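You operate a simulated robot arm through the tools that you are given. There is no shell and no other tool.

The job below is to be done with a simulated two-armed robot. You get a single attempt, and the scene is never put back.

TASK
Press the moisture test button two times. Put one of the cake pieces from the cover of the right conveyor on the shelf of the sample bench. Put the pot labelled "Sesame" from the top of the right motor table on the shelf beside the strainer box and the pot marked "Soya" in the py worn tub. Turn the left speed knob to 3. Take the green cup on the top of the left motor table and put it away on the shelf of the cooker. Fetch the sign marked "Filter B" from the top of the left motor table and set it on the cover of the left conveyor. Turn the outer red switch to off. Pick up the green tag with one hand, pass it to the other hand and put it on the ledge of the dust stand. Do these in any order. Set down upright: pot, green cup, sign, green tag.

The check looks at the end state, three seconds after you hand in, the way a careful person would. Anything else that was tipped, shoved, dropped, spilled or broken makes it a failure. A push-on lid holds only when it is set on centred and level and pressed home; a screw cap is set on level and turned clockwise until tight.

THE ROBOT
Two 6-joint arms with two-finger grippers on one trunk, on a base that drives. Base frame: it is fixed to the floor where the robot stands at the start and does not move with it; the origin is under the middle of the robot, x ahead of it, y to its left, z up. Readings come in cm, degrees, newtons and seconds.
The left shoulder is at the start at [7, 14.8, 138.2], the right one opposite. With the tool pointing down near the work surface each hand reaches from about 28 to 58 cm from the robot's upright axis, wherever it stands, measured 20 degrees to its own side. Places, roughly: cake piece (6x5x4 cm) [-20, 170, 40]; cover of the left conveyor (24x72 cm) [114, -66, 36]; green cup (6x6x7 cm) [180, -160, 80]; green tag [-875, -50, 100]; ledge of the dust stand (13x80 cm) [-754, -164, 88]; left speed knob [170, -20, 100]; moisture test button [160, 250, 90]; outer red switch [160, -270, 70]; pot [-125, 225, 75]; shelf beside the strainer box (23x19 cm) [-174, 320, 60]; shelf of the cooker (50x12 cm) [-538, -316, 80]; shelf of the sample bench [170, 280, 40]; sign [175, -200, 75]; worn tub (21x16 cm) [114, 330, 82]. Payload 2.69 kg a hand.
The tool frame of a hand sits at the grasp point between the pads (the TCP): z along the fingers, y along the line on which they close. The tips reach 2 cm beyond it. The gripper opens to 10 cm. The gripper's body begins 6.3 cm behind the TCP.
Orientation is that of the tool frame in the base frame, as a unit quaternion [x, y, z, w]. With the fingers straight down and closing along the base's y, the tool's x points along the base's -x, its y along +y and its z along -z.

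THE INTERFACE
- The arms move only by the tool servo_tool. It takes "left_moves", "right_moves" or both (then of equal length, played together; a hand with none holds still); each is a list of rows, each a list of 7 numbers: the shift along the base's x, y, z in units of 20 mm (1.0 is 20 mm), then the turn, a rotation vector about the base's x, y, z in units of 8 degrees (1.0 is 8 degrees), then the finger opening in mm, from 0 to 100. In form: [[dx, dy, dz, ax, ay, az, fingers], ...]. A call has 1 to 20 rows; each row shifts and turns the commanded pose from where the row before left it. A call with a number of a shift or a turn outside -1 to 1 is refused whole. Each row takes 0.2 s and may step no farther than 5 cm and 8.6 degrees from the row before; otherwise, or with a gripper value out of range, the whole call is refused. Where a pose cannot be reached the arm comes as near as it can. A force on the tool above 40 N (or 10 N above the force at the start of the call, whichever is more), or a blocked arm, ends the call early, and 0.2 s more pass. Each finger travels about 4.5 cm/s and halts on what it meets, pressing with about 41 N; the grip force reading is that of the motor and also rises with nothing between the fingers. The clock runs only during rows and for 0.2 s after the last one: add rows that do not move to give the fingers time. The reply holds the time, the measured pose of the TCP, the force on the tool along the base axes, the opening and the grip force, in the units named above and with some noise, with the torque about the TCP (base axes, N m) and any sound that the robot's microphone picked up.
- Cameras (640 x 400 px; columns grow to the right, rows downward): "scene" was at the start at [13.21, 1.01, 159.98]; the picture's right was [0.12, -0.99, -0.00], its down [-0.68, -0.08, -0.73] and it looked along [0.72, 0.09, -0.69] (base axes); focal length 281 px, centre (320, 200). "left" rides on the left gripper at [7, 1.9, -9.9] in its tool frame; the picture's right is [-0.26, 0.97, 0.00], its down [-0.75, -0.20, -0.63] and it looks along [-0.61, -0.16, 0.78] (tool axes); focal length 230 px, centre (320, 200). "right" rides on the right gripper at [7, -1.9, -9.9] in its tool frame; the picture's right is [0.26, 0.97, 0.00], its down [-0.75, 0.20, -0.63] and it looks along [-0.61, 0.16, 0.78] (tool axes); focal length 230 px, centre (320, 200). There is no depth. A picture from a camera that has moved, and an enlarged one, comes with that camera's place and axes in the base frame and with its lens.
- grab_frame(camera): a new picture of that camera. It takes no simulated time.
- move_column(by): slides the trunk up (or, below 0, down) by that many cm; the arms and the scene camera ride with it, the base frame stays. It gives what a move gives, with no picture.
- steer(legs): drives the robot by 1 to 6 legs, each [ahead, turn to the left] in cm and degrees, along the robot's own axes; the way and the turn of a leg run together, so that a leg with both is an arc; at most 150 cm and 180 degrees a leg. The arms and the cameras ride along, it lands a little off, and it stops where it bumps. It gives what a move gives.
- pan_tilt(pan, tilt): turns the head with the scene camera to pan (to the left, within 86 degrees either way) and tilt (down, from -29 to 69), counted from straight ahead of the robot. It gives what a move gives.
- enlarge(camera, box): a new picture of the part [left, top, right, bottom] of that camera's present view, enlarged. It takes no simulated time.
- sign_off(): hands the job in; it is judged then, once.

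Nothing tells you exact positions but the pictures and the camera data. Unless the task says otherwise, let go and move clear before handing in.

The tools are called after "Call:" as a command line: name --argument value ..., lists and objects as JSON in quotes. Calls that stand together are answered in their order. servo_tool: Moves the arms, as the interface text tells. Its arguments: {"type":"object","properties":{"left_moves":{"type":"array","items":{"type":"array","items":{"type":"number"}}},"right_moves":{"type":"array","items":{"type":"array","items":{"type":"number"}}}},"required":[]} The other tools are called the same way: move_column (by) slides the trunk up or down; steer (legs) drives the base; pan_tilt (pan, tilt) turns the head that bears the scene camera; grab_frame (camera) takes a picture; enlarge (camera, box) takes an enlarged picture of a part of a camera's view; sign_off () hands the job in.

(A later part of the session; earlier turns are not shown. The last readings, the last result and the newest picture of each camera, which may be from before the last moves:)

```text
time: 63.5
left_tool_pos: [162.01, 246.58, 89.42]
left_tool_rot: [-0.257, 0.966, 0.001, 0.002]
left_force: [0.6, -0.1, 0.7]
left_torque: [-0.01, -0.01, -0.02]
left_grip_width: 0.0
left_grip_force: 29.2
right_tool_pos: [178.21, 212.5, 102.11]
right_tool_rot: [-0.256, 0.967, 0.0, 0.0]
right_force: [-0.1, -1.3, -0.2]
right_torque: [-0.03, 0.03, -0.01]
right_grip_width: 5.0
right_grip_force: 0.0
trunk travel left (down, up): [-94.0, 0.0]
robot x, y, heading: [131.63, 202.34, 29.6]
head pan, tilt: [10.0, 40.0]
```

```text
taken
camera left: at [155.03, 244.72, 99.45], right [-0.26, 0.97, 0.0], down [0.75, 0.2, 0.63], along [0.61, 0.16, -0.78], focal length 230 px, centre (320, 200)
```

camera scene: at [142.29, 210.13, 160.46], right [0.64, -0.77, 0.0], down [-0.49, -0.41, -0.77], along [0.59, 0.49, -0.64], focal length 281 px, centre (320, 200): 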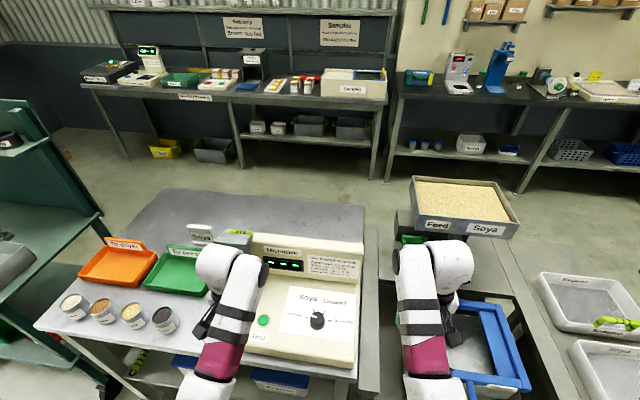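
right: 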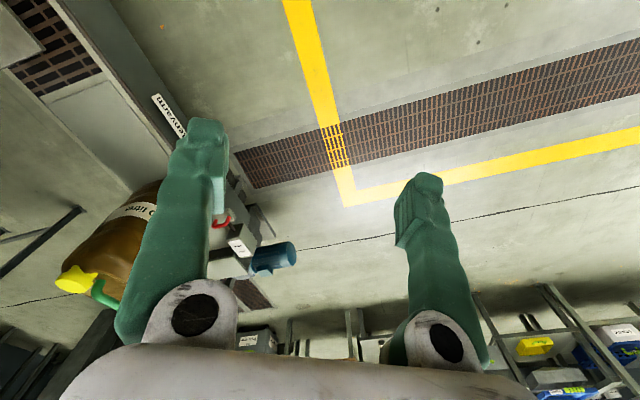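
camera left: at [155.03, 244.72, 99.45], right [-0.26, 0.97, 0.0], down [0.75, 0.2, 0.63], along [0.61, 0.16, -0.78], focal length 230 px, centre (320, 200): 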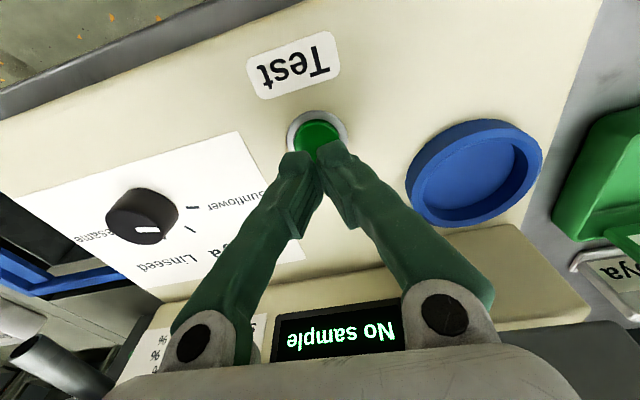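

The display now reads "No sample", so the first press counted and the button is released. Now the second press, with the same motion.

Call:
servo_tool --left_moves '[[0, 0, -0.5, 0, 0, 0, 0], [0, 0, -0.25, 0, 0, 0, 0], [0, 0, -0.25, 0, 0, 0, 0], [0, 0, -0.25, 0, 0, 0, 0], [0, 0, -0.25, 0, 0, 0, 0]]'

Call:
grab_frame --camera "left"

```text
time: 64.8
left_tool_pos: [162.03, 246.54, 86.7]
left_tool_rot: [-0.256, 0.967, 0.003, 0.004]
left_force: [-0.4, 1.0, 10.9]
left_torque: [0.0, 0.02, 0.03]
left_grip_width: 0.61
left_grip_force: 29.5
right_tool_pos: [177.97, 212.38, 102.14]
right_tool_rot: [-0.258, 0.966, 0.0, 0.0]
right_force: [-0.4, -0.2, 0.7]
right_torque: [-0.01, -0.01, 0.0]
right_grip_width: 5.0
right_grip_force: 0.0
trunk travel left (down, up): [-94.0, 0.0]
robot x, y, heading: [131.55, 202.24, 29.6]
head pan, tilt: [10.0, 40.0]
heard: click
```

```text
taken
camera left: at [154.94, 244.65, 96.62], right [-0.25, 0.97, 0.01], down [0.75, 0.19, 0.64], along [0.61, 0.17, -0.77], focal length 230 px, centre (320, 200)
```

left: 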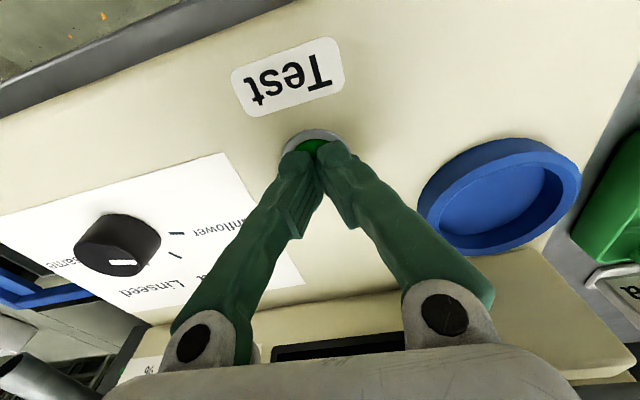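

The second click was heard. I'll lift off and back away, then look at the shelf below the bench for free space.

Call:
servo_tool --left_moves '[[0, 0, 1, 0, 0, 0, 0], [0, 0, 1, 0, 0, 0, 0], [0, 0, 1, 0, 0, 0, 0], [0, 0, 1, 0, 0, 0, 0], [0, 0, 1, 0, 0, 0, 0], [0, 0, 0.8, 0, 0, 0, 0]]'

Call:
enlarge --camera "scene" --box '[200, 200, 360, 360]'

Call:
steer --legs '[[-28, 0]]'

Call:
pan_tilt --pan 10 --tilt 45

Call:
grab_frame --camera "scene"

Call:
grab_frame --camera "left"

```text
time: 66.2
left_tool_pos: [161.8, 246.67, 98.09]
left_tool_rot: [-0.256, 0.967, 0.0, 0.002]
left_force: [0.4, 0.9, -0.3]
left_torque: [0.0, 0.02, -0.01]
left_grip_width: 0.0
left_grip_force: 30.0
right_tool_pos: [178.12, 212.49, 102.01]
right_tool_rot: [-0.257, 0.967, 0.0, 0.0]
right_force: [0.1, 0.0, -0.8]
right_torque: [-0.01, 0.01, 0.03]
right_grip_width: 4.99
right_grip_force: 0.0
trunk travel left (down, up): [-94.0, 0.0]
robot x, y, heading: [131.28, 202.34, 29.9]
head pan, tilt: [10.0, 40.0]
```

```text
2.50 times, centred on (280, 280) of scene
camera zoom: at [142.25, 210.09, 160.47], right [0.64, -0.77, 0.0], down [-0.49, -0.41, -0.77], along [0.59, 0.49, -0.64], focal length 703 px, centre (420, 0)
```

zoom: 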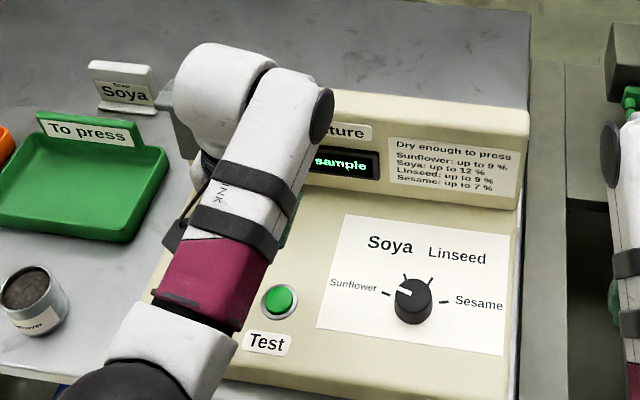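

```text
time: 68.1
left_tool_pos: [137.99, 232.92, 97.94]
left_tool_rot: [-0.256, 0.967, 0.0, 0.0]
left_force: [0.1, 1.0, 0.6]
left_torque: [-0.02, -0.02, 0.01]
left_grip_width: 0.01
left_grip_force: 29.3
right_tool_pos: [154.12, 198.75, 101.98]
right_tool_rot: [-0.257, 0.966, 0.0, -0.001]
right_force: [0.7, 0.0, 0.0]
right_torque: [-0.01, 0.0, 0.02]
right_grip_width: 5.0
right_grip_force: 0.1
trunk travel left (down, up): [-94.0, 0.0]
robot x, y, heading: [107.2, 188.47, 29.9]
head pan, tilt: [10.0, 40.0]
```

```text
time: 68.8
left_tool_pos: [137.71, 232.81, 97.99]
left_tool_rot: [-0.257, 0.966, 0.0, 0.002]
left_force: [0.7, -0.8, 0.3]
left_torque: [0.01, 0.06, 0.0]
left_grip_width: 0.0
left_grip_force: 29.0
right_tool_pos: [153.93, 198.63, 102.07]
right_tool_rot: [-0.256, 0.967, 0.0, 0.0]
right_force: [0.0, 0.0, -0.1]
right_torque: [-0.04, 0.02, 0.01]
right_grip_width: 4.99
right_grip_force: 0.0
trunk travel left (down, up): [-94.0, 0.0]
robot x, y, heading: [107.24, 188.37, 29.9]
head pan, tilt: [10.0, 45.0]
```

```text
taken
camera scene: at [117.82, 196.07, 159.73], right [0.64, -0.77, 0.0], down [-0.54, -0.45, -0.71], along [0.54, 0.45, -0.71], focal length 281 px, centre (320, 200)
```

scene: 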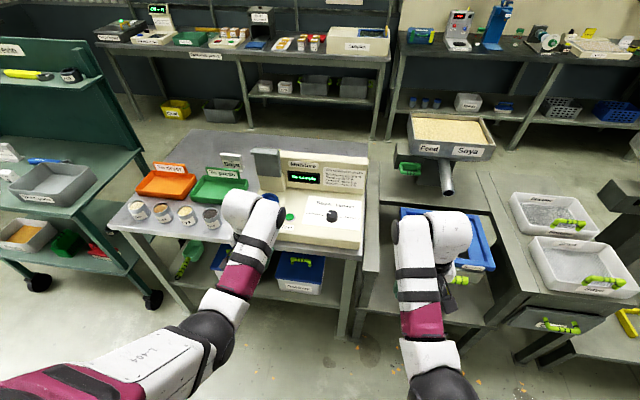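

```text
taken
camera left: at [130.73, 231.02, 107.98], right [-0.26, 0.97, 0.0], down [0.75, 0.2, 0.63], along [0.61, 0.16, -0.78], focal length 230 px, centre (320, 200)
```

left: 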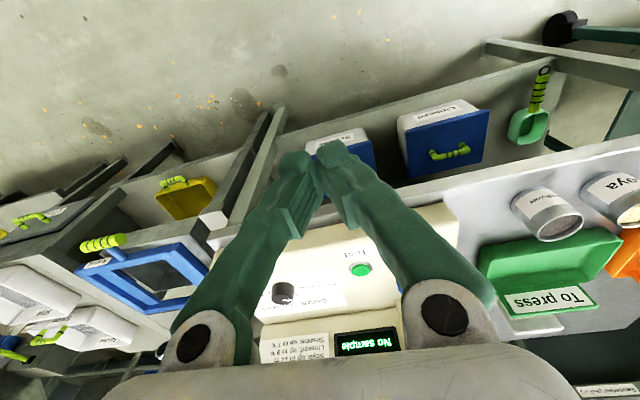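

Call:
move_column --by -60

Call:
pan_tilt --pan 10 --tilt 25

Call:
grab_frame --camera "scene"

Call:
enlarge --camera "scene" --box '[120, 120, 380, 300]'

```text
refused: -60 is not a number from -40 to 40
```

```text
time: 69.6
left_tool_pos: [137.81, 232.86, 98.1]
left_tool_rot: [-0.256, 0.967, 0.001, 0.001]
left_force: [0.1, -0.2, -0.2]
left_torque: [-0.01, -0.01, 0.01]
left_grip_width: 0.02
left_grip_force: 28.9
right_tool_pos: [153.96, 198.66, 102.03]
right_tool_rot: [-0.257, 0.967, 0.001, 0.0]
right_force: [-0.8, -0.5, 0.5]
right_torque: [0.0, 0.02, 0.0]
right_grip_width: 5.02
right_grip_force: 0.1
trunk travel left (down, up): [-94.0, 0.0]
robot x, y, heading: [107.02, 188.25, 29.8]
head pan, tilt: [10.0, 25.0]
```

```text
taken
camera scene: at [118.53, 196.69, 162.79], right [0.64, -0.77, 0.0], down [-0.33, -0.27, -0.91], along [0.7, 0.58, -0.42], focal length 281 px, centre (320, 200)
```

scene: 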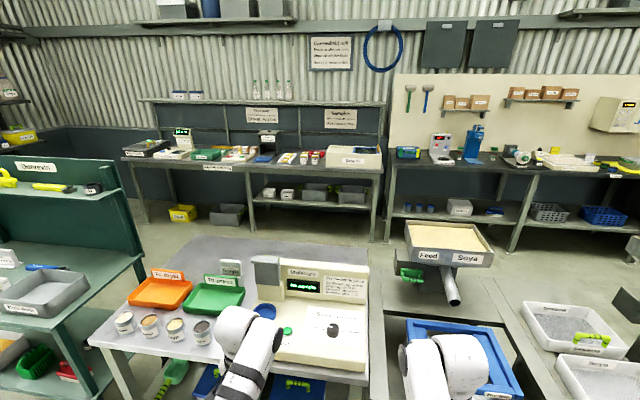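

```text
2.22 times, centred on (250, 210) of scene
camera zoom: at [118.53, 196.69, 162.79], right [0.64, -0.77, 0.0], down [-0.33, -0.27, -0.91], along [0.7, 0.58, -0.42], focal length 625 px, centre (476, 178)
```

zoom: 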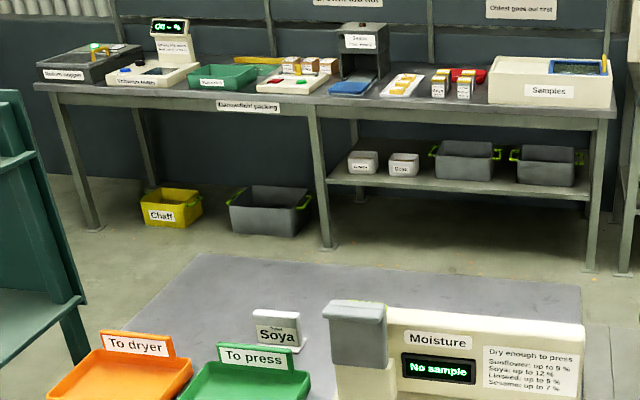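

Call:
move_column --by -40

Call:
move_column --by -30

Call:
grab_frame --camera "scene"

Call:
enlarge --camera "scene" --box '[80, 100, 400, 300]'

```text
time: 73.4
left_tool_pos: [137.7, 232.82, 58.09]
left_tool_rot: [-0.256, 0.967, 0.001, 0.001]
left_force: [-0.6, 0.5, -0.1]
left_torque: [0.0, 0.04, -0.04]
left_grip_width: 0.01
left_grip_force: 29.3
right_tool_pos: [153.93, 198.68, 62.06]
right_tool_rot: [-0.257, 0.966, -0.001, 0.001]
right_force: [-0.6, -0.2, -0.2]
right_torque: [0.02, 0.0, 0.03]
right_grip_width: 4.98
right_grip_force: 0.1
trunk travel left (down, up): [-54.0, 40.0]
robot x, y, heading: [107.2, 188.4, 29.7]
head pan, tilt: [10.0, 25.0]
```

```text
time: 76.4
left_tool_pos: [137.62, 232.93, 28.02]
left_tool_rot: [-0.256, 0.967, 0.0, 0.002]
left_force: [0.0, -1.0, -0.7]
left_torque: [-0.01, -0.04, 0.01]
left_grip_width: 0.0
left_grip_force: 29.7
right_tool_pos: [153.99, 198.76, 31.95]
right_tool_rot: [-0.256, 0.967, 0.0, 0.0]
right_force: [0.2, -0.1, -0.8]
right_torque: [-0.01, 0.02, 0.02]
right_grip_width: 4.99
right_grip_force: 0.0
trunk travel left (down, up): [-24.0, 70.0]
robot x, y, heading: [107.49, 188.15, 29.7]
head pan, tilt: [10.0, 25.0]
```

```text
taken
camera scene: at [118.55, 196.7, 92.8], right [0.64, -0.77, 0.0], down [-0.32, -0.27, -0.91], along [0.7, 0.58, -0.42], focal length 281 px, centre (320, 200)
```

scene: 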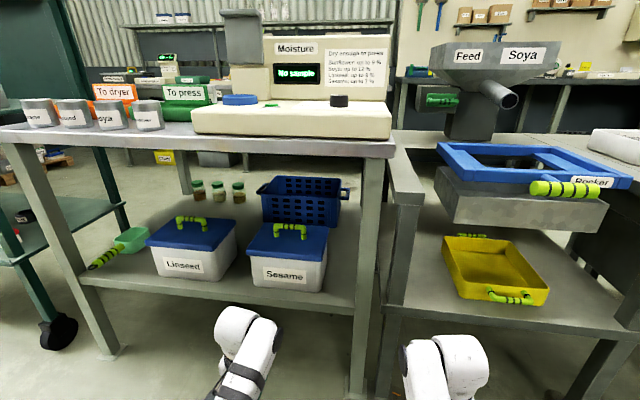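

```text
2.00 times, centred on (240, 200) of scene
camera zoom: at [118.55, 196.7, 92.8], right [0.64, -0.77, 0.0], down [-0.32, -0.27, -0.91], along [0.7, 0.58, -0.42], focal length 563 px, centre (480, 200)
```

zoom: 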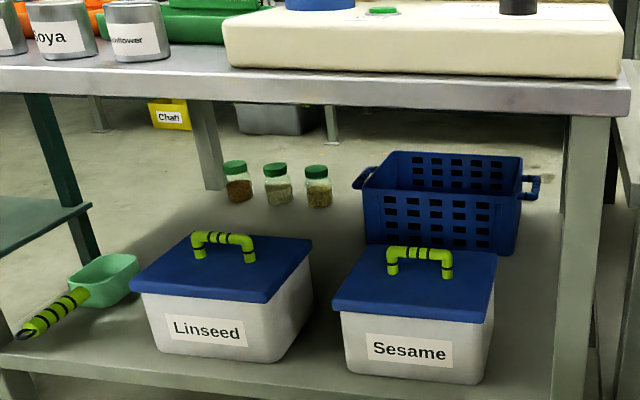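

Clear view of the bench shelf: there's a free gap about 15 cm wide between the green scoop and the Linseed box for the cake. I'll raise the trunk and check my own base footprint before going into the narrow gap by the motor table.

Call:
move_column --by 40

Call:
move_column --by 30

Call:
pan_tilt --pan 86 --tilt 69

Call:
grab_frame --camera "scene"

Call:
pan_tilt --pan 86 --tilt 25

Call:
grab_frame --camera "scene"

```text
time: 80.2
left_tool_pos: [137.75, 232.82, 68.11]
left_tool_rot: [-0.256, 0.967, 0.002, 0.002]
left_force: [-0.3, -0.3, 0.8]
left_torque: [-0.02, 0.03, -0.01]
left_grip_width: 0.02
left_grip_force: 28.8
right_tool_pos: [153.89, 198.61, 72.05]
right_tool_rot: [-0.256, 0.967, 0.0, 0.0]
right_force: [0.3, -0.5, -0.2]
right_torque: [0.02, -0.01, -0.02]
right_grip_width: 4.99
right_grip_force: 0.2
trunk travel left (down, up): [-64.0, 30.0]
robot x, y, heading: [106.89, 187.79, 29.9]
head pan, tilt: [10.0, 25.0]
```

```text
time: 83.2
left_tool_pos: [137.69, 232.92, 98.1]
left_tool_rot: [-0.257, 0.967, 0.0, 0.001]
left_force: [-0.4, 0.0, 0.4]
left_torque: [-0.02, 0.0, 0.01]
left_grip_width: 0.0
left_grip_force: 29.7
right_tool_pos: [154.0, 198.67, 102.05]
right_tool_rot: [-0.257, 0.967, 0.0, 0.001]
right_force: [-0.2, -0.3, -0.5]
right_torque: [0.0, -0.01, -0.04]
right_grip_width: 5.0
right_grip_force: 0.1
trunk travel left (down, up): [-94.0, 0.0]
robot x, y, heading: [107.42, 188.18, 29.8]
head pan, tilt: [10.0, 25.0]
```

```text
time: 84.7
left_tool_pos: [137.64, 232.91, 97.99]
left_tool_rot: [-0.256, 0.967, 0.0, 0.002]
left_force: [0.0, 0.7, -0.1]
left_torque: [0.02, 0.04, 0.0]
left_grip_width: 0.0
left_grip_force: 29.7
right_tool_pos: [154.03, 198.68, 102.13]
right_tool_rot: [-0.255, 0.967, 0.0, 0.001]
right_force: [0.2, -0.1, -0.2]
right_torque: [-0.02, -0.03, -0.02]
right_grip_width: 4.99
right_grip_force: 0.1
trunk travel left (down, up): [-94.0, 0.0]
robot x, y, heading: [106.66, 188.3, 29.8]
head pan, tilt: [85.9, 68.8]
```

```text
taken
camera scene: at [109.07, 195.87, 156.85], right [0.9, 0.43, 0.0], down [0.4, -0.84, -0.36], along [-0.16, 0.33, -0.93], focal length 281 px, centre (320, 200)
```

scene: 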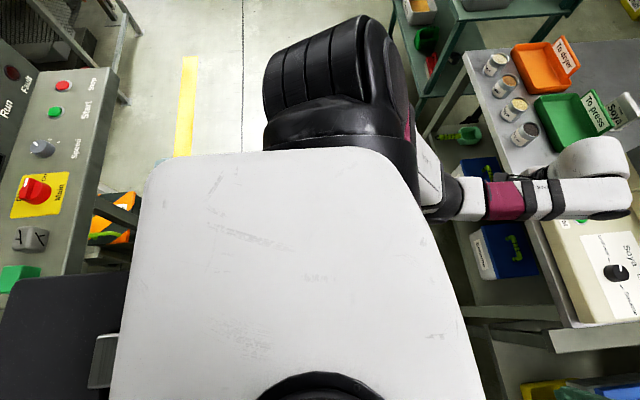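

```text
time: 85.8
left_tool_pos: [137.71, 232.9, 98.02]
left_tool_rot: [-0.257, 0.966, 0.0, 0.001]
left_force: [0.6, -0.6, 0.0]
left_torque: [-0.01, -0.01, -0.01]
left_grip_width: 0.0
left_grip_force: 29.6
right_tool_pos: [153.99, 198.66, 102.14]
right_tool_rot: [-0.256, 0.967, 0.0, 0.0]
right_force: [-0.4, -0.1, -0.2]
right_torque: [-0.03, -0.01, 0.01]
right_grip_width: 4.99
right_grip_force: 0.1
trunk travel left (down, up): [-94.0, 0.0]
robot x, y, heading: [107.39, 188.35, 29.8]
head pan, tilt: [85.9, 25.0]
```

```text
taken
camera scene: at [107.49, 199.12, 162.79], right [0.9, 0.43, 0.0], down [0.18, -0.38, -0.91], along [-0.39, 0.82, -0.42], focal length 281 px, centre (320, 200)
```

scene: 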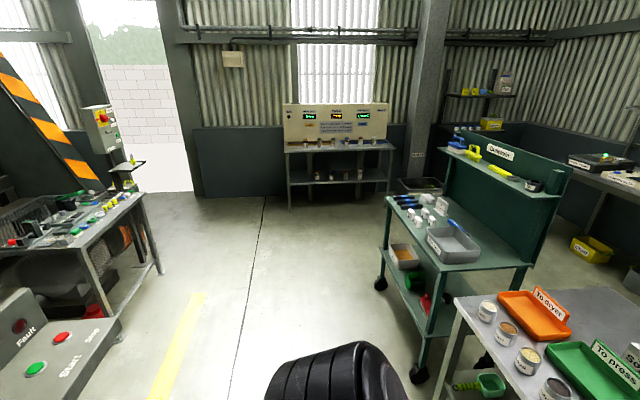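

Call:
enlarge --camera "scene" --box '[0, 100, 200, 225]'

Call:
enlarge --camera "scene" --box '[360, 170, 500, 270]'

```text
3.20 times, centred on (100, 162) of scene
camera zoom: at [107.49, 199.12, 162.79], right [0.9, 0.43, 0.0], down [0.18, -0.38, -0.91], along [-0.39, 0.82, -0.42], focal length 900 px, centre (1024, 320)
```

zoom: 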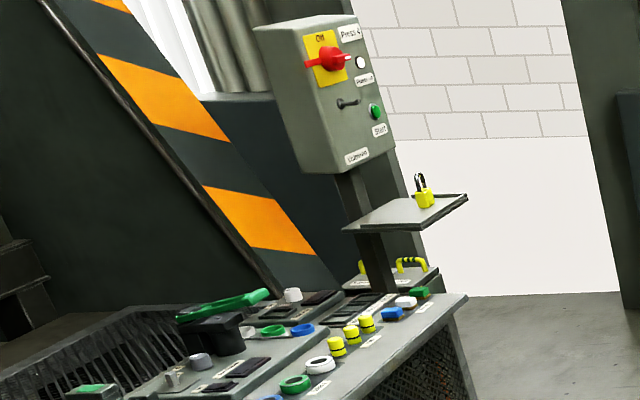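

```text
4.00 times, centred on (430, 220) of scene
camera zoom: at [107.49, 199.12, 162.79], right [0.9, 0.43, 0.0], down [0.18, -0.38, -0.91], along [-0.39, 0.82, -0.42], focal length 1125 px, centre (-120, 120)
```

zoom: 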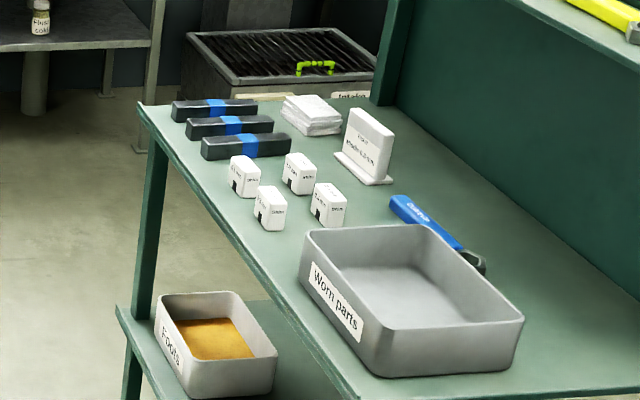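

Call:
steer --legs '[[0, 90], [110, 0], [0, 35], [70, 0]]'

Call:
pan_tilt --pan 40 --tilt 25

Call:
grab_frame --camera "scene"

```text
time: 100.5
left_tool_pos: [-64.88, 315.45, 98.11]
left_tool_rot: [0.974, -0.225, -0.002, -0.001]
left_force: [-0.1, -0.2, -0.6]
left_torque: [0.01, 0.02, 0.01]
left_grip_width: 0.0
left_grip_force: 29.6
right_tool_pos: [-45.75, 348.24, 102.1]
right_tool_rot: [0.975, -0.224, -0.002, -0.001]
right_force: [-0.4, 0.1, 0.8]
right_torque: [0.01, 0.0, -0.01]
right_grip_width: 5.01
right_grip_force: 0.0
trunk travel left (down, up): [-94.0, 0.0]
robot x, y, heading: [-11.3, 315.41, 153.9]
head pan, tilt: [85.9, 25.0]
```

```text
time: 101.6
left_tool_pos: [-65.04, 315.54, 98.14]
left_tool_rot: [0.975, -0.224, -0.001, 0.0]
left_force: [-0.6, -0.2, 0.8]
left_torque: [0.02, 0.0, -0.01]
left_grip_width: 0.0
left_grip_force: 29.3
right_tool_pos: [-45.91, 348.18, 102.0]
right_tool_rot: [0.975, -0.224, 0.0, -0.001]
right_force: [-0.2, 0.2, 0.0]
right_torque: [0.0, 0.01, -0.01]
right_grip_width: 5.0
right_grip_force: 0.1
trunk travel left (down, up): [-94.0, 0.0]
robot x, y, heading: [-11.18, 315.47, 154.3]
head pan, tilt: [40.0, 25.0]
```

```text
taken
camera scene: at [-24.41, 315.46, 162.8], right [-0.24, 0.97, 0.0], down [0.41, 0.1, -0.91], along [-0.88, -0.22, -0.42], focal length 281 px, centre (320, 200)
```

scene: 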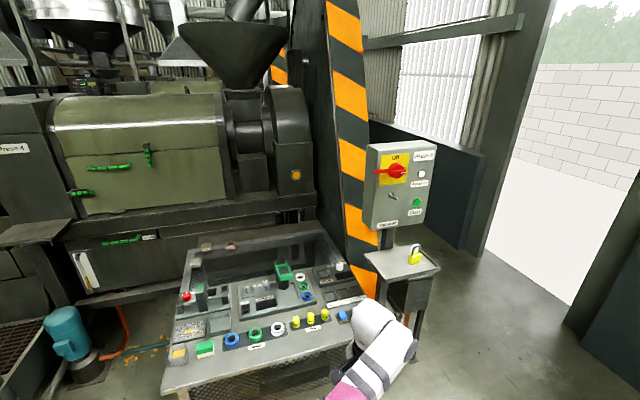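

Call:
enlarge --camera "scene" --box '[330, 130, 490, 330]'

Call:
enlarge --camera "scene" --box '[150, 220, 350, 345]'

Call:
pan_tilt --pan 20 --tilt 40

Call:
grab_frame --camera "scene"

```text
2.00 times, centred on (410, 230) of scene
camera zoom: at [-24.41, 315.46, 162.8], right [-0.24, 0.97, 0.0], down [0.41, 0.1, -0.91], along [-0.88, -0.22, -0.42], focal length 563 px, centre (140, 140)
```

zoom: 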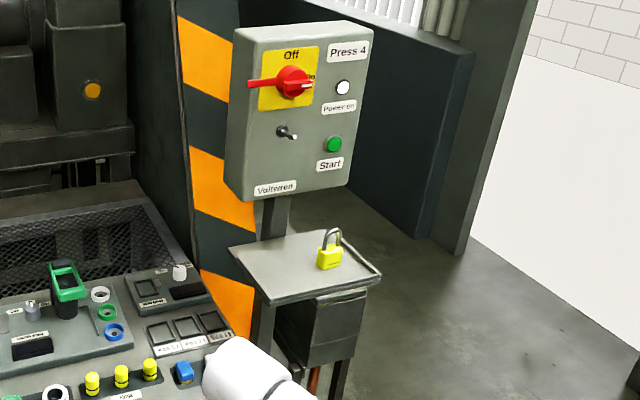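

```text
3.20 times, centred on (250, 282) of scene
camera zoom: at [-24.41, 315.46, 162.8], right [-0.24, 0.97, 0.0], down [0.41, 0.1, -0.91], along [-0.88, -0.22, -0.42], focal length 900 px, centre (544, -64)
```

zoom: 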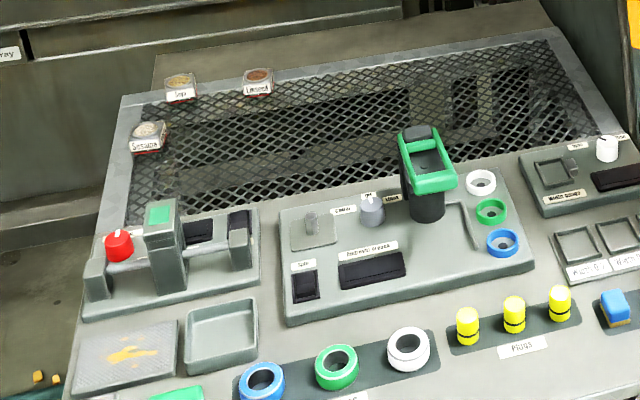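

```text
time: 102.5
left_tool_pos: [-64.97, 315.6, 98.01]
left_tool_rot: [0.975, -0.224, -0.002, 0.0]
left_force: [0.5, 0.0, -0.4]
left_torque: [-0.02, -0.02, 0.02]
left_grip_width: 0.03
left_grip_force: 29.3
right_tool_pos: [-46.01, 348.32, 102.01]
right_tool_rot: [0.975, -0.224, 0.001, 0.0]
right_force: [0.0, -0.9, -0.3]
right_torque: [-0.02, -0.03, -0.03]
right_grip_width: 4.96
right_grip_force: 0.1
trunk travel left (down, up): [-94.0, 0.0]
robot x, y, heading: [-11.2, 315.57, 154.0]
head pan, tilt: [20.0, 40.0]
```

```text
taken
camera scene: at [-23.96, 318.59, 160.47], right [0.1, 0.99, 0.0], down [0.64, -0.07, -0.77], along [-0.76, 0.08, -0.64], focal length 281 px, centre (320, 200)
```

scene: 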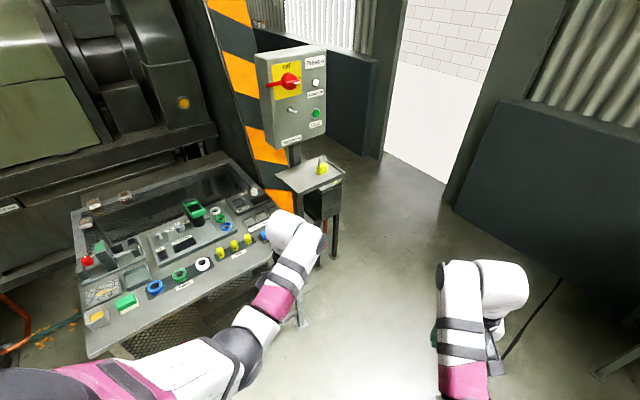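

I see the table's controls and the pots from behind, with a Press 4 switch post at the table corner. The strainer shelf must be hidden behind that post, so I'll drive further along and look back.

Call:
steer --legs '[[0, -34], [85, 0]]'

Call:
pan_tilt --pan 80 --tilt 30

Call:
grab_frame --camera "scene"

Call:
enlarge --camera "scene" --box '[220, 120, 420, 245]'

```text
time: 108.6
left_tool_pos: [-97.64, 419.74, 98.21]
left_tool_rot: [0.865, -0.502, -0.002, -0.001]
left_force: [0.5, -0.5, -0.8]
left_torque: [-0.01, -0.04, 0.01]
left_grip_width: 0.0
left_grip_force: 29.7
right_tool_pos: [-63.52, 436.02, 102.01]
right_tool_rot: [0.865, -0.501, 0.0, 0.0]
right_force: [0.4, 0.4, 1.0]
right_torque: [0.02, -0.01, -0.02]
right_grip_width: 5.0
right_grip_force: 0.0
trunk travel left (down, up): [-94.0, 0.0]
robot x, y, heading: [-53.15, 389.32, 119.9]
head pan, tilt: [20.0, 40.0]
```

```text
time: 109.9
left_tool_pos: [-97.68, 419.77, 98.06]
left_tool_rot: [0.865, -0.502, -0.002, -0.002]
left_force: [-0.1, -0.9, -0.5]
left_torque: [-0.01, 0.0, 0.0]
left_grip_width: 0.0
left_grip_force: 29.8
right_tool_pos: [-63.51, 435.95, 101.97]
right_tool_rot: [0.865, -0.501, 0.0, 0.0]
right_force: [0.7, 0.1, 0.1]
right_torque: [-0.01, 0.01, -0.04]
right_grip_width: 5.0
right_grip_force: 0.1
trunk travel left (down, up): [-94.0, 0.0]
robot x, y, heading: [-53.06, 389.1, 119.7]
head pan, tilt: [80.0, 30.0]
```

```text
taken
camera scene: at [-64.21, 390.52, 162.0], right [-0.34, 0.94, 0.0], down [0.47, 0.17, -0.87], along [-0.81, -0.29, -0.5], focal length 281 px, centre (320, 200)
```

scene: 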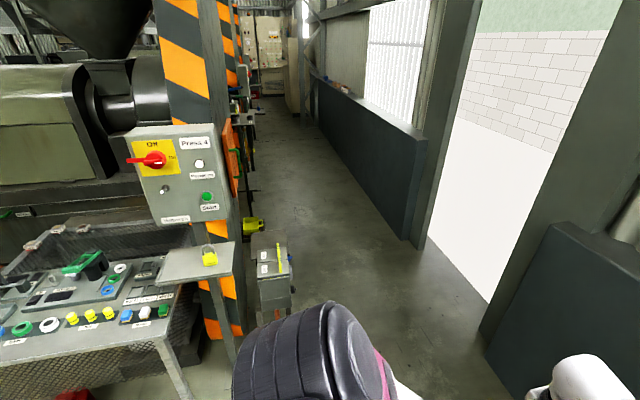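

```text
3.20 times, centred on (320, 182) of scene
camera zoom: at [-64.21, 390.52, 162.0], right [-0.34, 0.94, 0.0], down [0.47, 0.17, -0.87], along [-0.81, -0.29, -0.5], focal length 900 px, centre (320, 256)
```

zoom: 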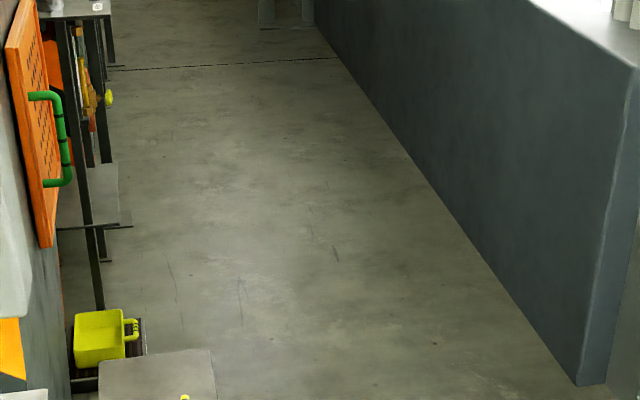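

Call:
steer --legs '[[0, 48], [85, 0], [0, 42]]'

Call:
pan_tilt --pan 35 --tilt 40

Call:
grab_frame --camera "scene"

```text
time: 118.6
left_tool_pos: [-168.58, 363.58, 98.04]
left_tool_rot: [0.968, 0.252, -0.001, 0.002]
left_force: [-0.1, -0.4, 0.0]
left_torque: [-0.01, 0.01, 0.01]
left_grip_width: 0.0
left_grip_force: 29.6
right_tool_pos: [-184.58, 397.84, 102.02]
right_tool_rot: [0.968, 0.252, 0.0, 0.0]
right_force: [0.0, 0.0, 1.5]
right_torque: [0.0, 0.03, 0.0]
right_grip_width: 4.99
right_grip_force: 0.1
trunk travel left (down, up): [-94.0, 0.0]
robot x, y, heading: [-137.58, 407.2, -150.6]
head pan, tilt: [80.0, 30.0]
```

```text
time: 119.7
left_tool_pos: [-168.65, 363.47, 98.07]
left_tool_rot: [0.968, 0.252, -0.002, 0.001]
left_force: [0.5, 0.0, 0.4]
left_torque: [0.02, 0.0, -0.02]
left_grip_width: 0.0
left_grip_force: 29.6
right_tool_pos: [-184.56, 397.92, 101.93]
right_tool_rot: [0.968, 0.252, 0.0, 0.0]
right_force: [-0.5, 0.2, -0.1]
right_torque: [0.0, -0.01, -0.03]
right_grip_width: 5.0
right_grip_force: 0.1
trunk travel left (down, up): [-94.0, 0.0]
robot x, y, heading: [-137.79, 407.68, -150.7]
head pan, tilt: [35.0, 40.0]
```

```text
taken
camera scene: at [-145.72, 397.64, 160.47], right [-0.9, 0.43, 0.0], down [0.28, 0.58, -0.77], along [-0.33, -0.69, -0.64], focal length 281 px, centre (320, 200)
```

scene: 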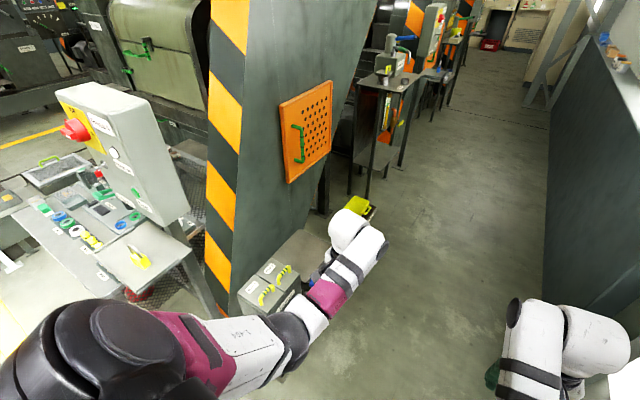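

Call:
enlarge --camera "scene" --box '[220, 190, 400, 320]'

Call:
grab_frame --camera "left"

```text
3.08 times, centred on (310, 255) of scene
camera zoom: at [-145.72, 397.64, 160.47], right [-0.9, 0.43, 0.0], down [0.28, 0.58, -0.77], along [-0.33, -0.69, -0.64], focal length 866 px, centre (351, 31)
```

zoom: 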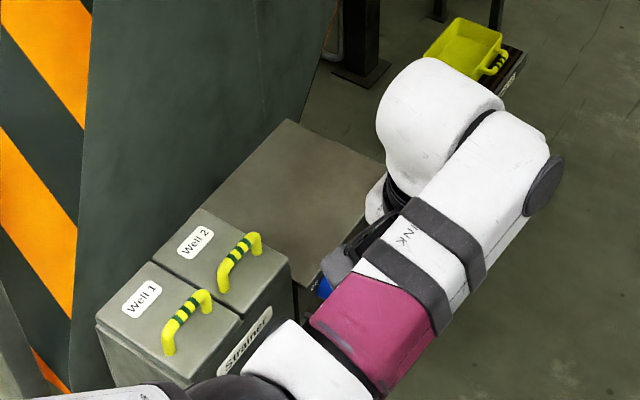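

```text
taken
camera left: at [-161.64, 365.26, 108.01], right [0.25, -0.97, 0.0], down [-0.75, -0.19, 0.63], along [-0.61, -0.16, -0.78], focal length 230 px, centre (320, 200)
```

left: 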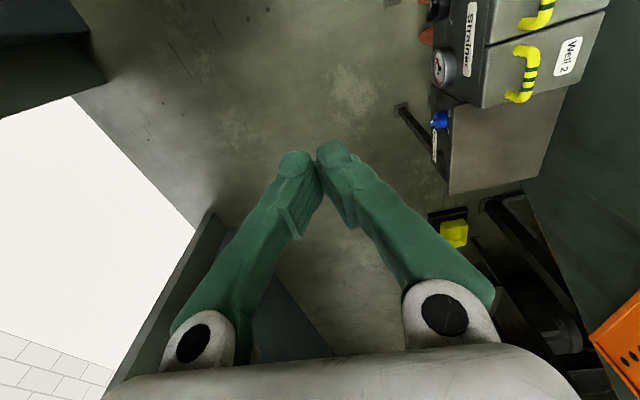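

The shelf beside the "Strainer" box is now located: about 23×19 cm, centred near [-174, 320, 60], and empty. Now I'll go back around to the front of the motor table to fetch the pots.

Call:
steer --legs '[[-42, 0], [0, 105], [100, 0], [105, 0]]'

Call:
pan_tilt --pan -60 --tilt 35

Call:
grab_frame --camera "scene"

```text
time: 136.5
left_tool_pos: [89.46, 259.19, 98.17]
left_tool_rot: [0.399, 0.917, -0.001, 0.002]
left_force: [-0.4, 0.1, -0.1]
left_torque: [0.01, 0.03, -0.01]
left_grip_width: 0.02
left_grip_force: 29.7
right_tool_pos: [59.88, 235.5, 101.96]
right_tool_rot: [0.4, 0.917, 0.0, 0.0]
right_force: [-0.2, 0.2, 0.1]
right_torque: [0.02, 0.04, 0.01]
right_grip_width: 5.0
right_grip_force: 0.1
trunk travel left (down, up): [-94.0, 0.0]
robot x, y, heading: [39.23, 278.85, -47.1]
head pan, tilt: [35.0, 40.0]
```

```text
time: 138.2
left_tool_pos: [89.54, 258.96, 98.0]
left_tool_rot: [0.399, 0.917, -0.001, 0.001]
left_force: [-0.1, 0.5, -0.2]
left_torque: [-0.01, 0.0, 0.0]
left_grip_width: 0.0
left_grip_force: 29.0
right_tool_pos: [59.91, 235.37, 102.07]
right_tool_rot: [0.4, 0.917, 0.001, 0.0]
right_force: [-0.6, 1.2, -0.5]
right_torque: [0.01, 0.01, -0.03]
right_grip_width: 4.96
right_grip_force: 0.0
trunk travel left (down, up): [-94.0, 0.0]
robot x, y, heading: [38.95, 278.69, -47.2]
head pan, tilt: [-60.0, 35.0]
```

```text
taken
camera scene: at [40.0, 266.61, 161.22], right [-0.96, 0.29, 0.0], down [0.17, 0.55, -0.82], along [-0.24, -0.78, -0.57], focal length 281 px, centre (320, 200)
```

scene: 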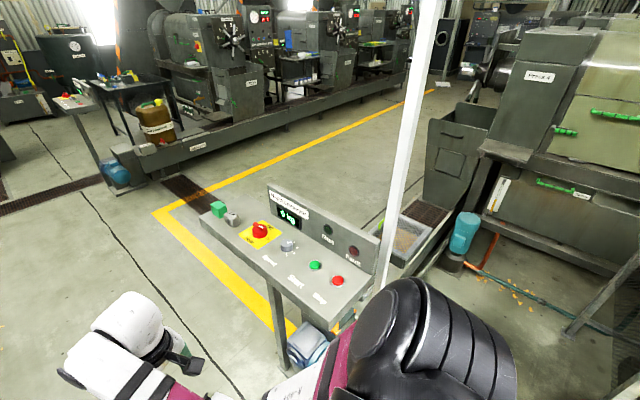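

Call:
pan_tilt --pan -86 --tilt 35

Call:
grab_frame --camera "scene"

```text
time: 139.1
left_tool_pos: [89.48, 259.03, 98.05]
left_tool_rot: [0.4, 0.917, -0.001, 0.002]
left_force: [0.1, -0.7, -0.6]
left_torque: [-0.02, -0.01, -0.02]
left_grip_width: 0.0
left_grip_force: 29.7
right_tool_pos: [59.9, 235.47, 102.0]
right_tool_rot: [0.4, 0.917, 0.0, 0.0]
right_force: [-0.1, 0.0, -0.3]
right_torque: [0.02, -0.01, 0.01]
right_grip_width: 5.02
right_grip_force: 0.1
trunk travel left (down, up): [-94.0, 0.0]
robot x, y, heading: [39.12, 278.45, -47.0]
head pan, tilt: [-85.9, 35.0]
```

```text
taken
camera scene: at [36.58, 268.59, 161.22], right [-0.73, 0.68, 0.0], down [0.39, 0.42, -0.82], along [-0.56, -0.6, -0.57], focal length 281 px, centre (320, 200)
```

scene: 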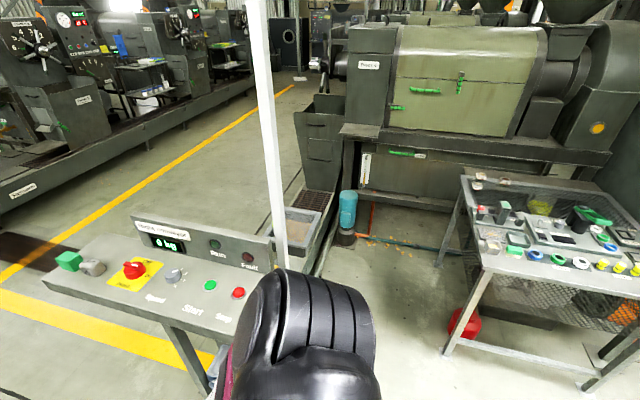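

The gap in front of the motor table looks clear. I'll turn to face away and back into it, then turn to face the table.

Call:
steer --legs '[[0, 75.5], [-70, 0], [-62, 0]]'

Call:
pan_tilt --pan 80 --tilt 45

Call:
grab_frame --camera "scene"

```text
time: 149.3
left_tool_pos: [-43.97, 258.25, 97.95]
left_tool_rot: [-0.26, 0.966, 0.001, 0.001]
left_force: [0.7, 0.0, -0.5]
left_torque: [0.01, 0.04, -0.03]
left_grip_width: 0.0
left_grip_force: 29.6
right_tool_pos: [-27.47, 224.28, 101.89]
right_tool_rot: [-0.261, 0.965, -0.001, 0.0]
right_force: [0.5, -0.2, -0.4]
right_torque: [-0.02, 0.02, -0.03]
right_grip_width: 5.01
right_grip_force: 0.0
trunk travel left (down, up): [-94.0, 0.0]
robot x, y, heading: [-74.34, 213.5, 30.1]
head pan, tilt: [-85.9, 35.0]
```

```text
time: 151.8
left_tool_pos: [-44.11, 258.19, 98.07]
left_tool_rot: [-0.26, 0.965, 0.001, 0.002]
left_force: [0.8, -0.1, -0.4]
left_torque: [0.02, 0.02, -0.01]
left_grip_width: 0.0
left_grip_force: 29.7
right_tool_pos: [-27.55, 224.02, 102.02]
right_tool_rot: [-0.261, 0.965, 0.001, -0.001]
right_force: [0.4, -0.8, 0.6]
right_torque: [-0.01, -0.02, -0.02]
right_grip_width: 5.0
right_grip_force: 0.1
trunk travel left (down, up): [-94.0, 0.0]
robot x, y, heading: [-73.98, 213.23, 30.3]
head pan, tilt: [80.0, 45.0]
```

```text
taken
camera scene: at [-72.78, 223.57, 159.74], right [0.94, 0.34, 0.0], down [0.24, -0.66, -0.71], along [-0.24, 0.66, -0.71], focal length 281 px, centre (320, 200)
```

scene: 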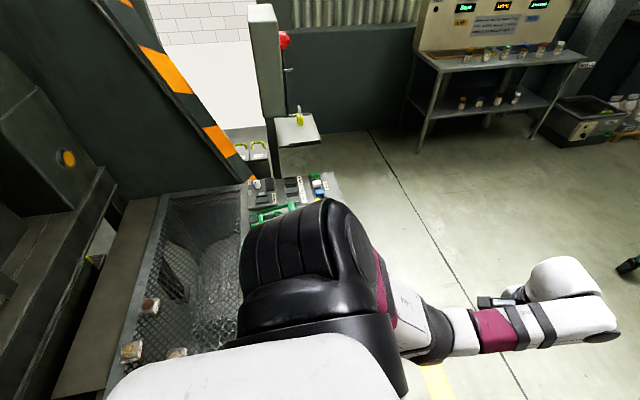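

The pots are at my left on the mesh. I'll turn left to face the table, with the hands passing above the tabletop items.

Call:
steer --legs '[[0, 98]]'

Call:
pan_tilt --pan 10 --tilt 50

Call:
grab_frame --camera "scene"

Call:
grab_frame --camera "left"

Call:
grab_frame --camera "right"

```text
time: 156.4
left_tool_pos: [-122.8, 237.12, 98.14]
left_tool_rot: [0.899, -0.438, -0.002, -0.001]
left_force: [0.1, 0.2, -0.5]
left_torque: [0.01, 0.0, 0.01]
left_grip_width: 0.0
left_grip_force: 29.8
right_tool_pos: [-91.41, 258.33, 102.03]
right_tool_rot: [0.9, -0.436, -0.001, 0.0]
right_force: [0.8, -0.6, -0.5]
right_torque: [0.02, 0.01, 0.01]
right_grip_width: 5.02
right_grip_force: 0.1
trunk travel left (down, up): [-94.0, 0.0]
robot x, y, heading: [-74.13, 213.13, 128.3]
head pan, tilt: [80.0, 45.0]
```

```text
time: 157.8
left_tool_pos: [-122.88, 237.1, 98.14]
left_tool_rot: [0.899, -0.438, -0.002, -0.001]
left_force: [-0.4, 0.2, -0.1]
left_torque: [-0.01, -0.01, -0.02]
left_grip_width: 0.03
left_grip_force: 30.0
right_tool_pos: [-91.39, 258.17, 101.96]
right_tool_rot: [0.899, -0.437, 0.001, 0.0]
right_force: [0.4, -0.3, -0.1]
right_torque: [-0.03, 0.0, 0.01]
right_grip_width: 5.01
right_grip_force: 0.2
trunk travel left (down, up): [-94.0, 0.0]
robot x, y, heading: [-74.5, 213.62, 128.1]
head pan, tilt: [10.0, 50.0]
```

```text
taken
camera scene: at [-83.18, 222.48, 159.05], right [0.67, 0.75, 0.0], down [0.57, -0.51, -0.64], along [-0.48, 0.43, -0.77], focal length 281 px, centre (320, 200)
```

scene: 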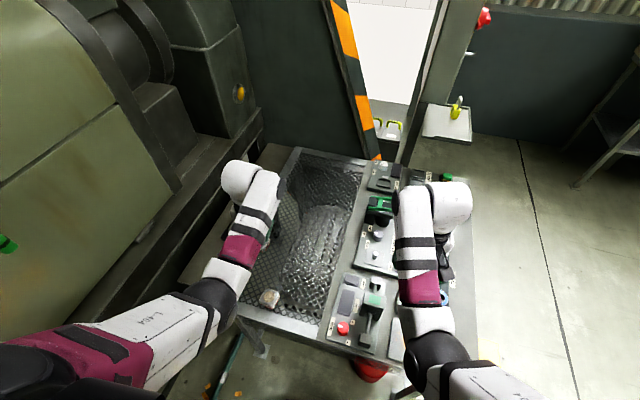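

```text
taken
camera left: at [-120.02, 230.43, 108.01], right [-0.92, -0.39, 0.0], down [-0.3, 0.71, 0.63], along [-0.25, 0.58, -0.77], focal length 230 px, centre (320, 200)
```

left: 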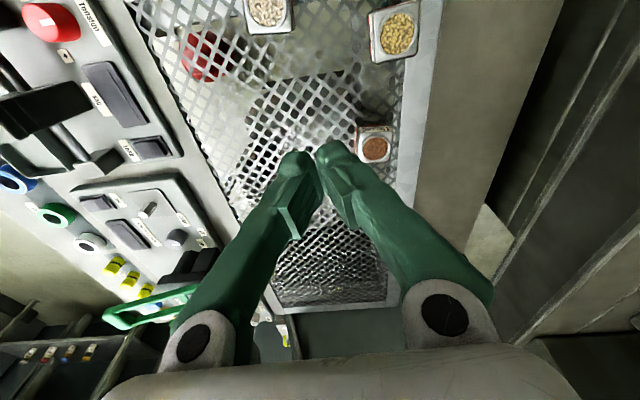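

```text
taken
camera right: at [-85.68, 253.82, 111.77], right [-0.6, -0.8, 0.0], down [-0.62, 0.47, 0.63], along [-0.5, 0.38, -0.78], focal length 230 px, centre (320, 200)
```

right: 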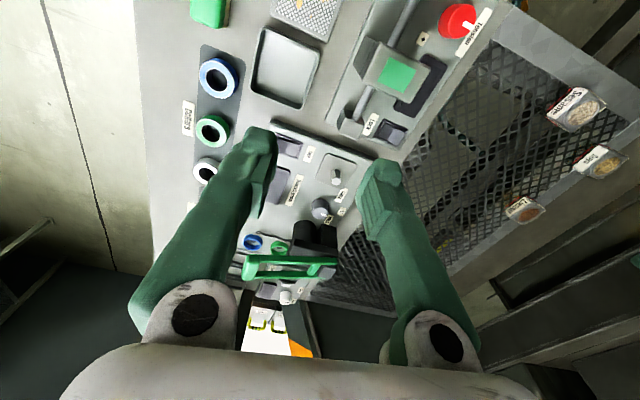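

The pots are square jars with tops near z≈80: Sesame at about [-115.6, 232], Soya at [-128, 229]. I'll turn 20° more left so that the left hand can take Soya and the right hand Sesame.

Call:
steer --legs '[[0, 20]]'

Call:
grab_frame --camera "left"

Call:
grab_frame --camera "scene"

```text
time: 159.2
left_tool_pos: [-128.03, 219.44, 98.04]
left_tool_rot: [0.961, -0.276, -0.002, 0.0]
left_force: [0.0, 0.1, -0.9]
left_torque: [-0.02, -0.01, -0.02]
left_grip_width: 0.01
left_grip_force: 30.3
right_tool_pos: [-105.42, 249.94, 101.94]
right_tool_rot: [0.961, -0.277, 0.0, 0.001]
right_force: [-0.1, 0.1, 0.3]
right_torque: [0.0, -0.02, 0.01]
right_grip_width: 4.99
right_grip_force: 0.0
trunk travel left (down, up): [-94.0, 0.0]
robot x, y, heading: [-73.93, 213.08, 148.1]
head pan, tilt: [10.0, 50.0]
```

```text
taken
camera left: at [-123.04, 214.14, 108.03], right [-0.73, -0.68, 0.0], down [-0.53, 0.57, 0.63], along [-0.43, 0.46, -0.78], focal length 230 px, centre (320, 200)
```

left: 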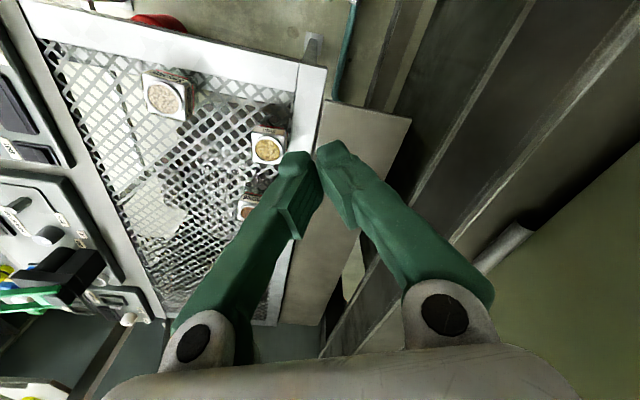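

```text
taken
camera scene: at [-85.63, 219.15, 159.05], right [0.38, 0.93, 0.0], down [0.71, -0.29, -0.64], along [-0.6, 0.24, -0.77], focal length 281 px, centre (320, 200)
```

scene: 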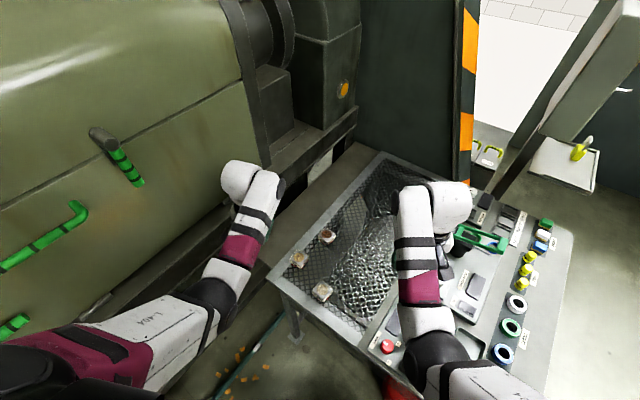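

Call:
enlarge --camera "left" --box '[120, 50, 320, 225]'

Call:
enlarge --camera "scene" --box '[270, 210, 370, 320]'

```text
2.29 times, centred on (220, 138) of left
camera zoom: at [-123.04, 214.14, 108.03], right [-0.73, -0.68, 0.0], down [-0.53, 0.57, 0.63], along [-0.43, 0.46, -0.78], focal length 526 px, centre (549, 343)
```

zoom: 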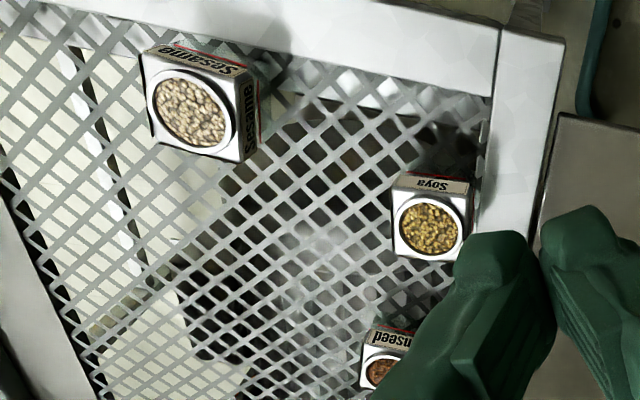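

```text
3.64 times, centred on (320, 265) of scene
camera zoom: at [-85.63, 219.15, 159.05], right [0.38, 0.93, 0.0], down [0.71, -0.29, -0.64], along [-0.6, 0.24, -0.77], focal length 1023 px, centre (320, -36)
```

zoom: 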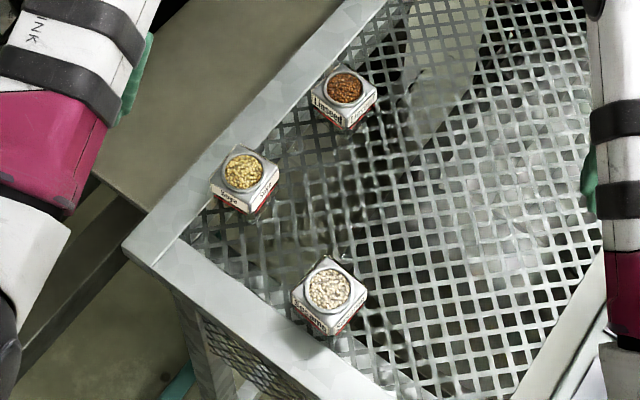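

Both pots are about 4.2 cm square and aligned with the room (~28°). I'll bring the left hand over Soya with the fingers open and yawed to match.

Call:
servo_tool --left_moves '[[0.06, 0.94, 0, 0, 0, -0.75, 70], [0.06, 0.94, 0, 0, 0, -0.75, 70], [0.06, 0.94, 0, 0, 0, -0.75, 70], [0.06, 0.94, 0, 0, 0, -0.75, 70], [0.06, 0.94, 0, 0, 0, -0.75, 70], [0, 0, -1, 0, 0, 0, 70], [0, 0, -1, 0, 0, 0, 70], [0, 0, -1, 0, 0, 0, 70]]'

Call:
grab_frame --camera "left"

Call:
enlarge --camera "scene" --box '[250, 190, 370, 320]'

```text
time: 161.1
left_tool_pos: [-127.38, 228.75, 91.83]
left_tool_rot: [0.856, -0.516, -0.001, 0.0]
left_force: [-0.2, 0.2, -0.7]
left_torque: [0.0, 0.04, -0.05]
left_grip_width: 7.0
left_grip_force: 0.0
right_tool_pos: [-105.48, 249.88, 102.04]
right_tool_rot: [0.961, -0.276, 0.001, 0.001]
right_force: [-1.2, -0.4, 0.2]
right_torque: [-0.03, -0.02, -0.03]
right_grip_width: 5.01
right_grip_force: 0.0
trunk travel left (down, up): [-94.0, 0.0]
robot x, y, heading: [-74.48, 213.39, 148.0]
head pan, tilt: [10.0, 50.0]
```

```text
taken
camera left: at [-125.79, 221.67, 101.8], right [-0.97, -0.22, 0.0], down [-0.17, 0.76, 0.63], along [-0.14, 0.62, -0.78], focal length 230 px, centre (320, 200)
```

left: 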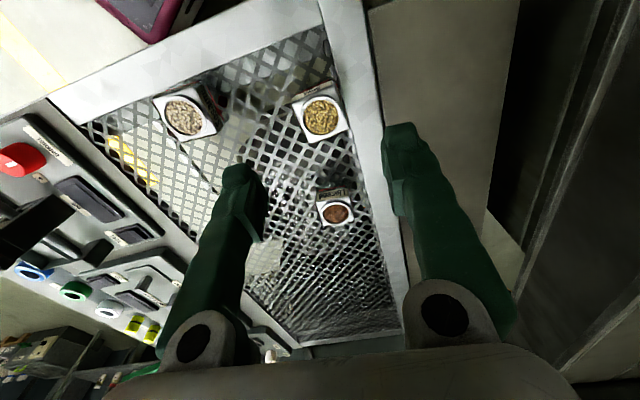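

```text
3.08 times, centred on (310, 255) of scene
camera zoom: at [-85.74, 219.08, 159.04], right [0.38, 0.93, 0.0], down [0.71, -0.29, -0.64], along [-0.6, 0.24, -0.77], focal length 866 px, centre (351, 31)
```

zoom: 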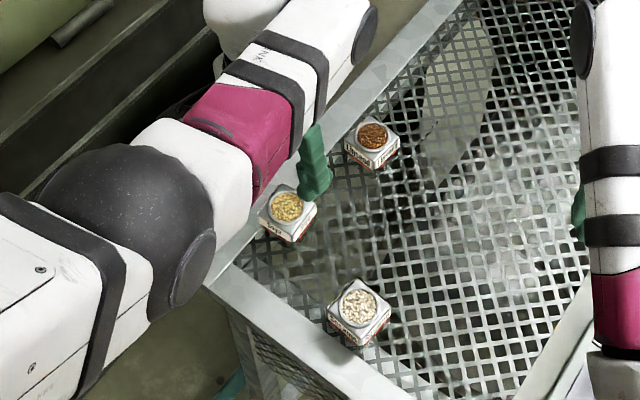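

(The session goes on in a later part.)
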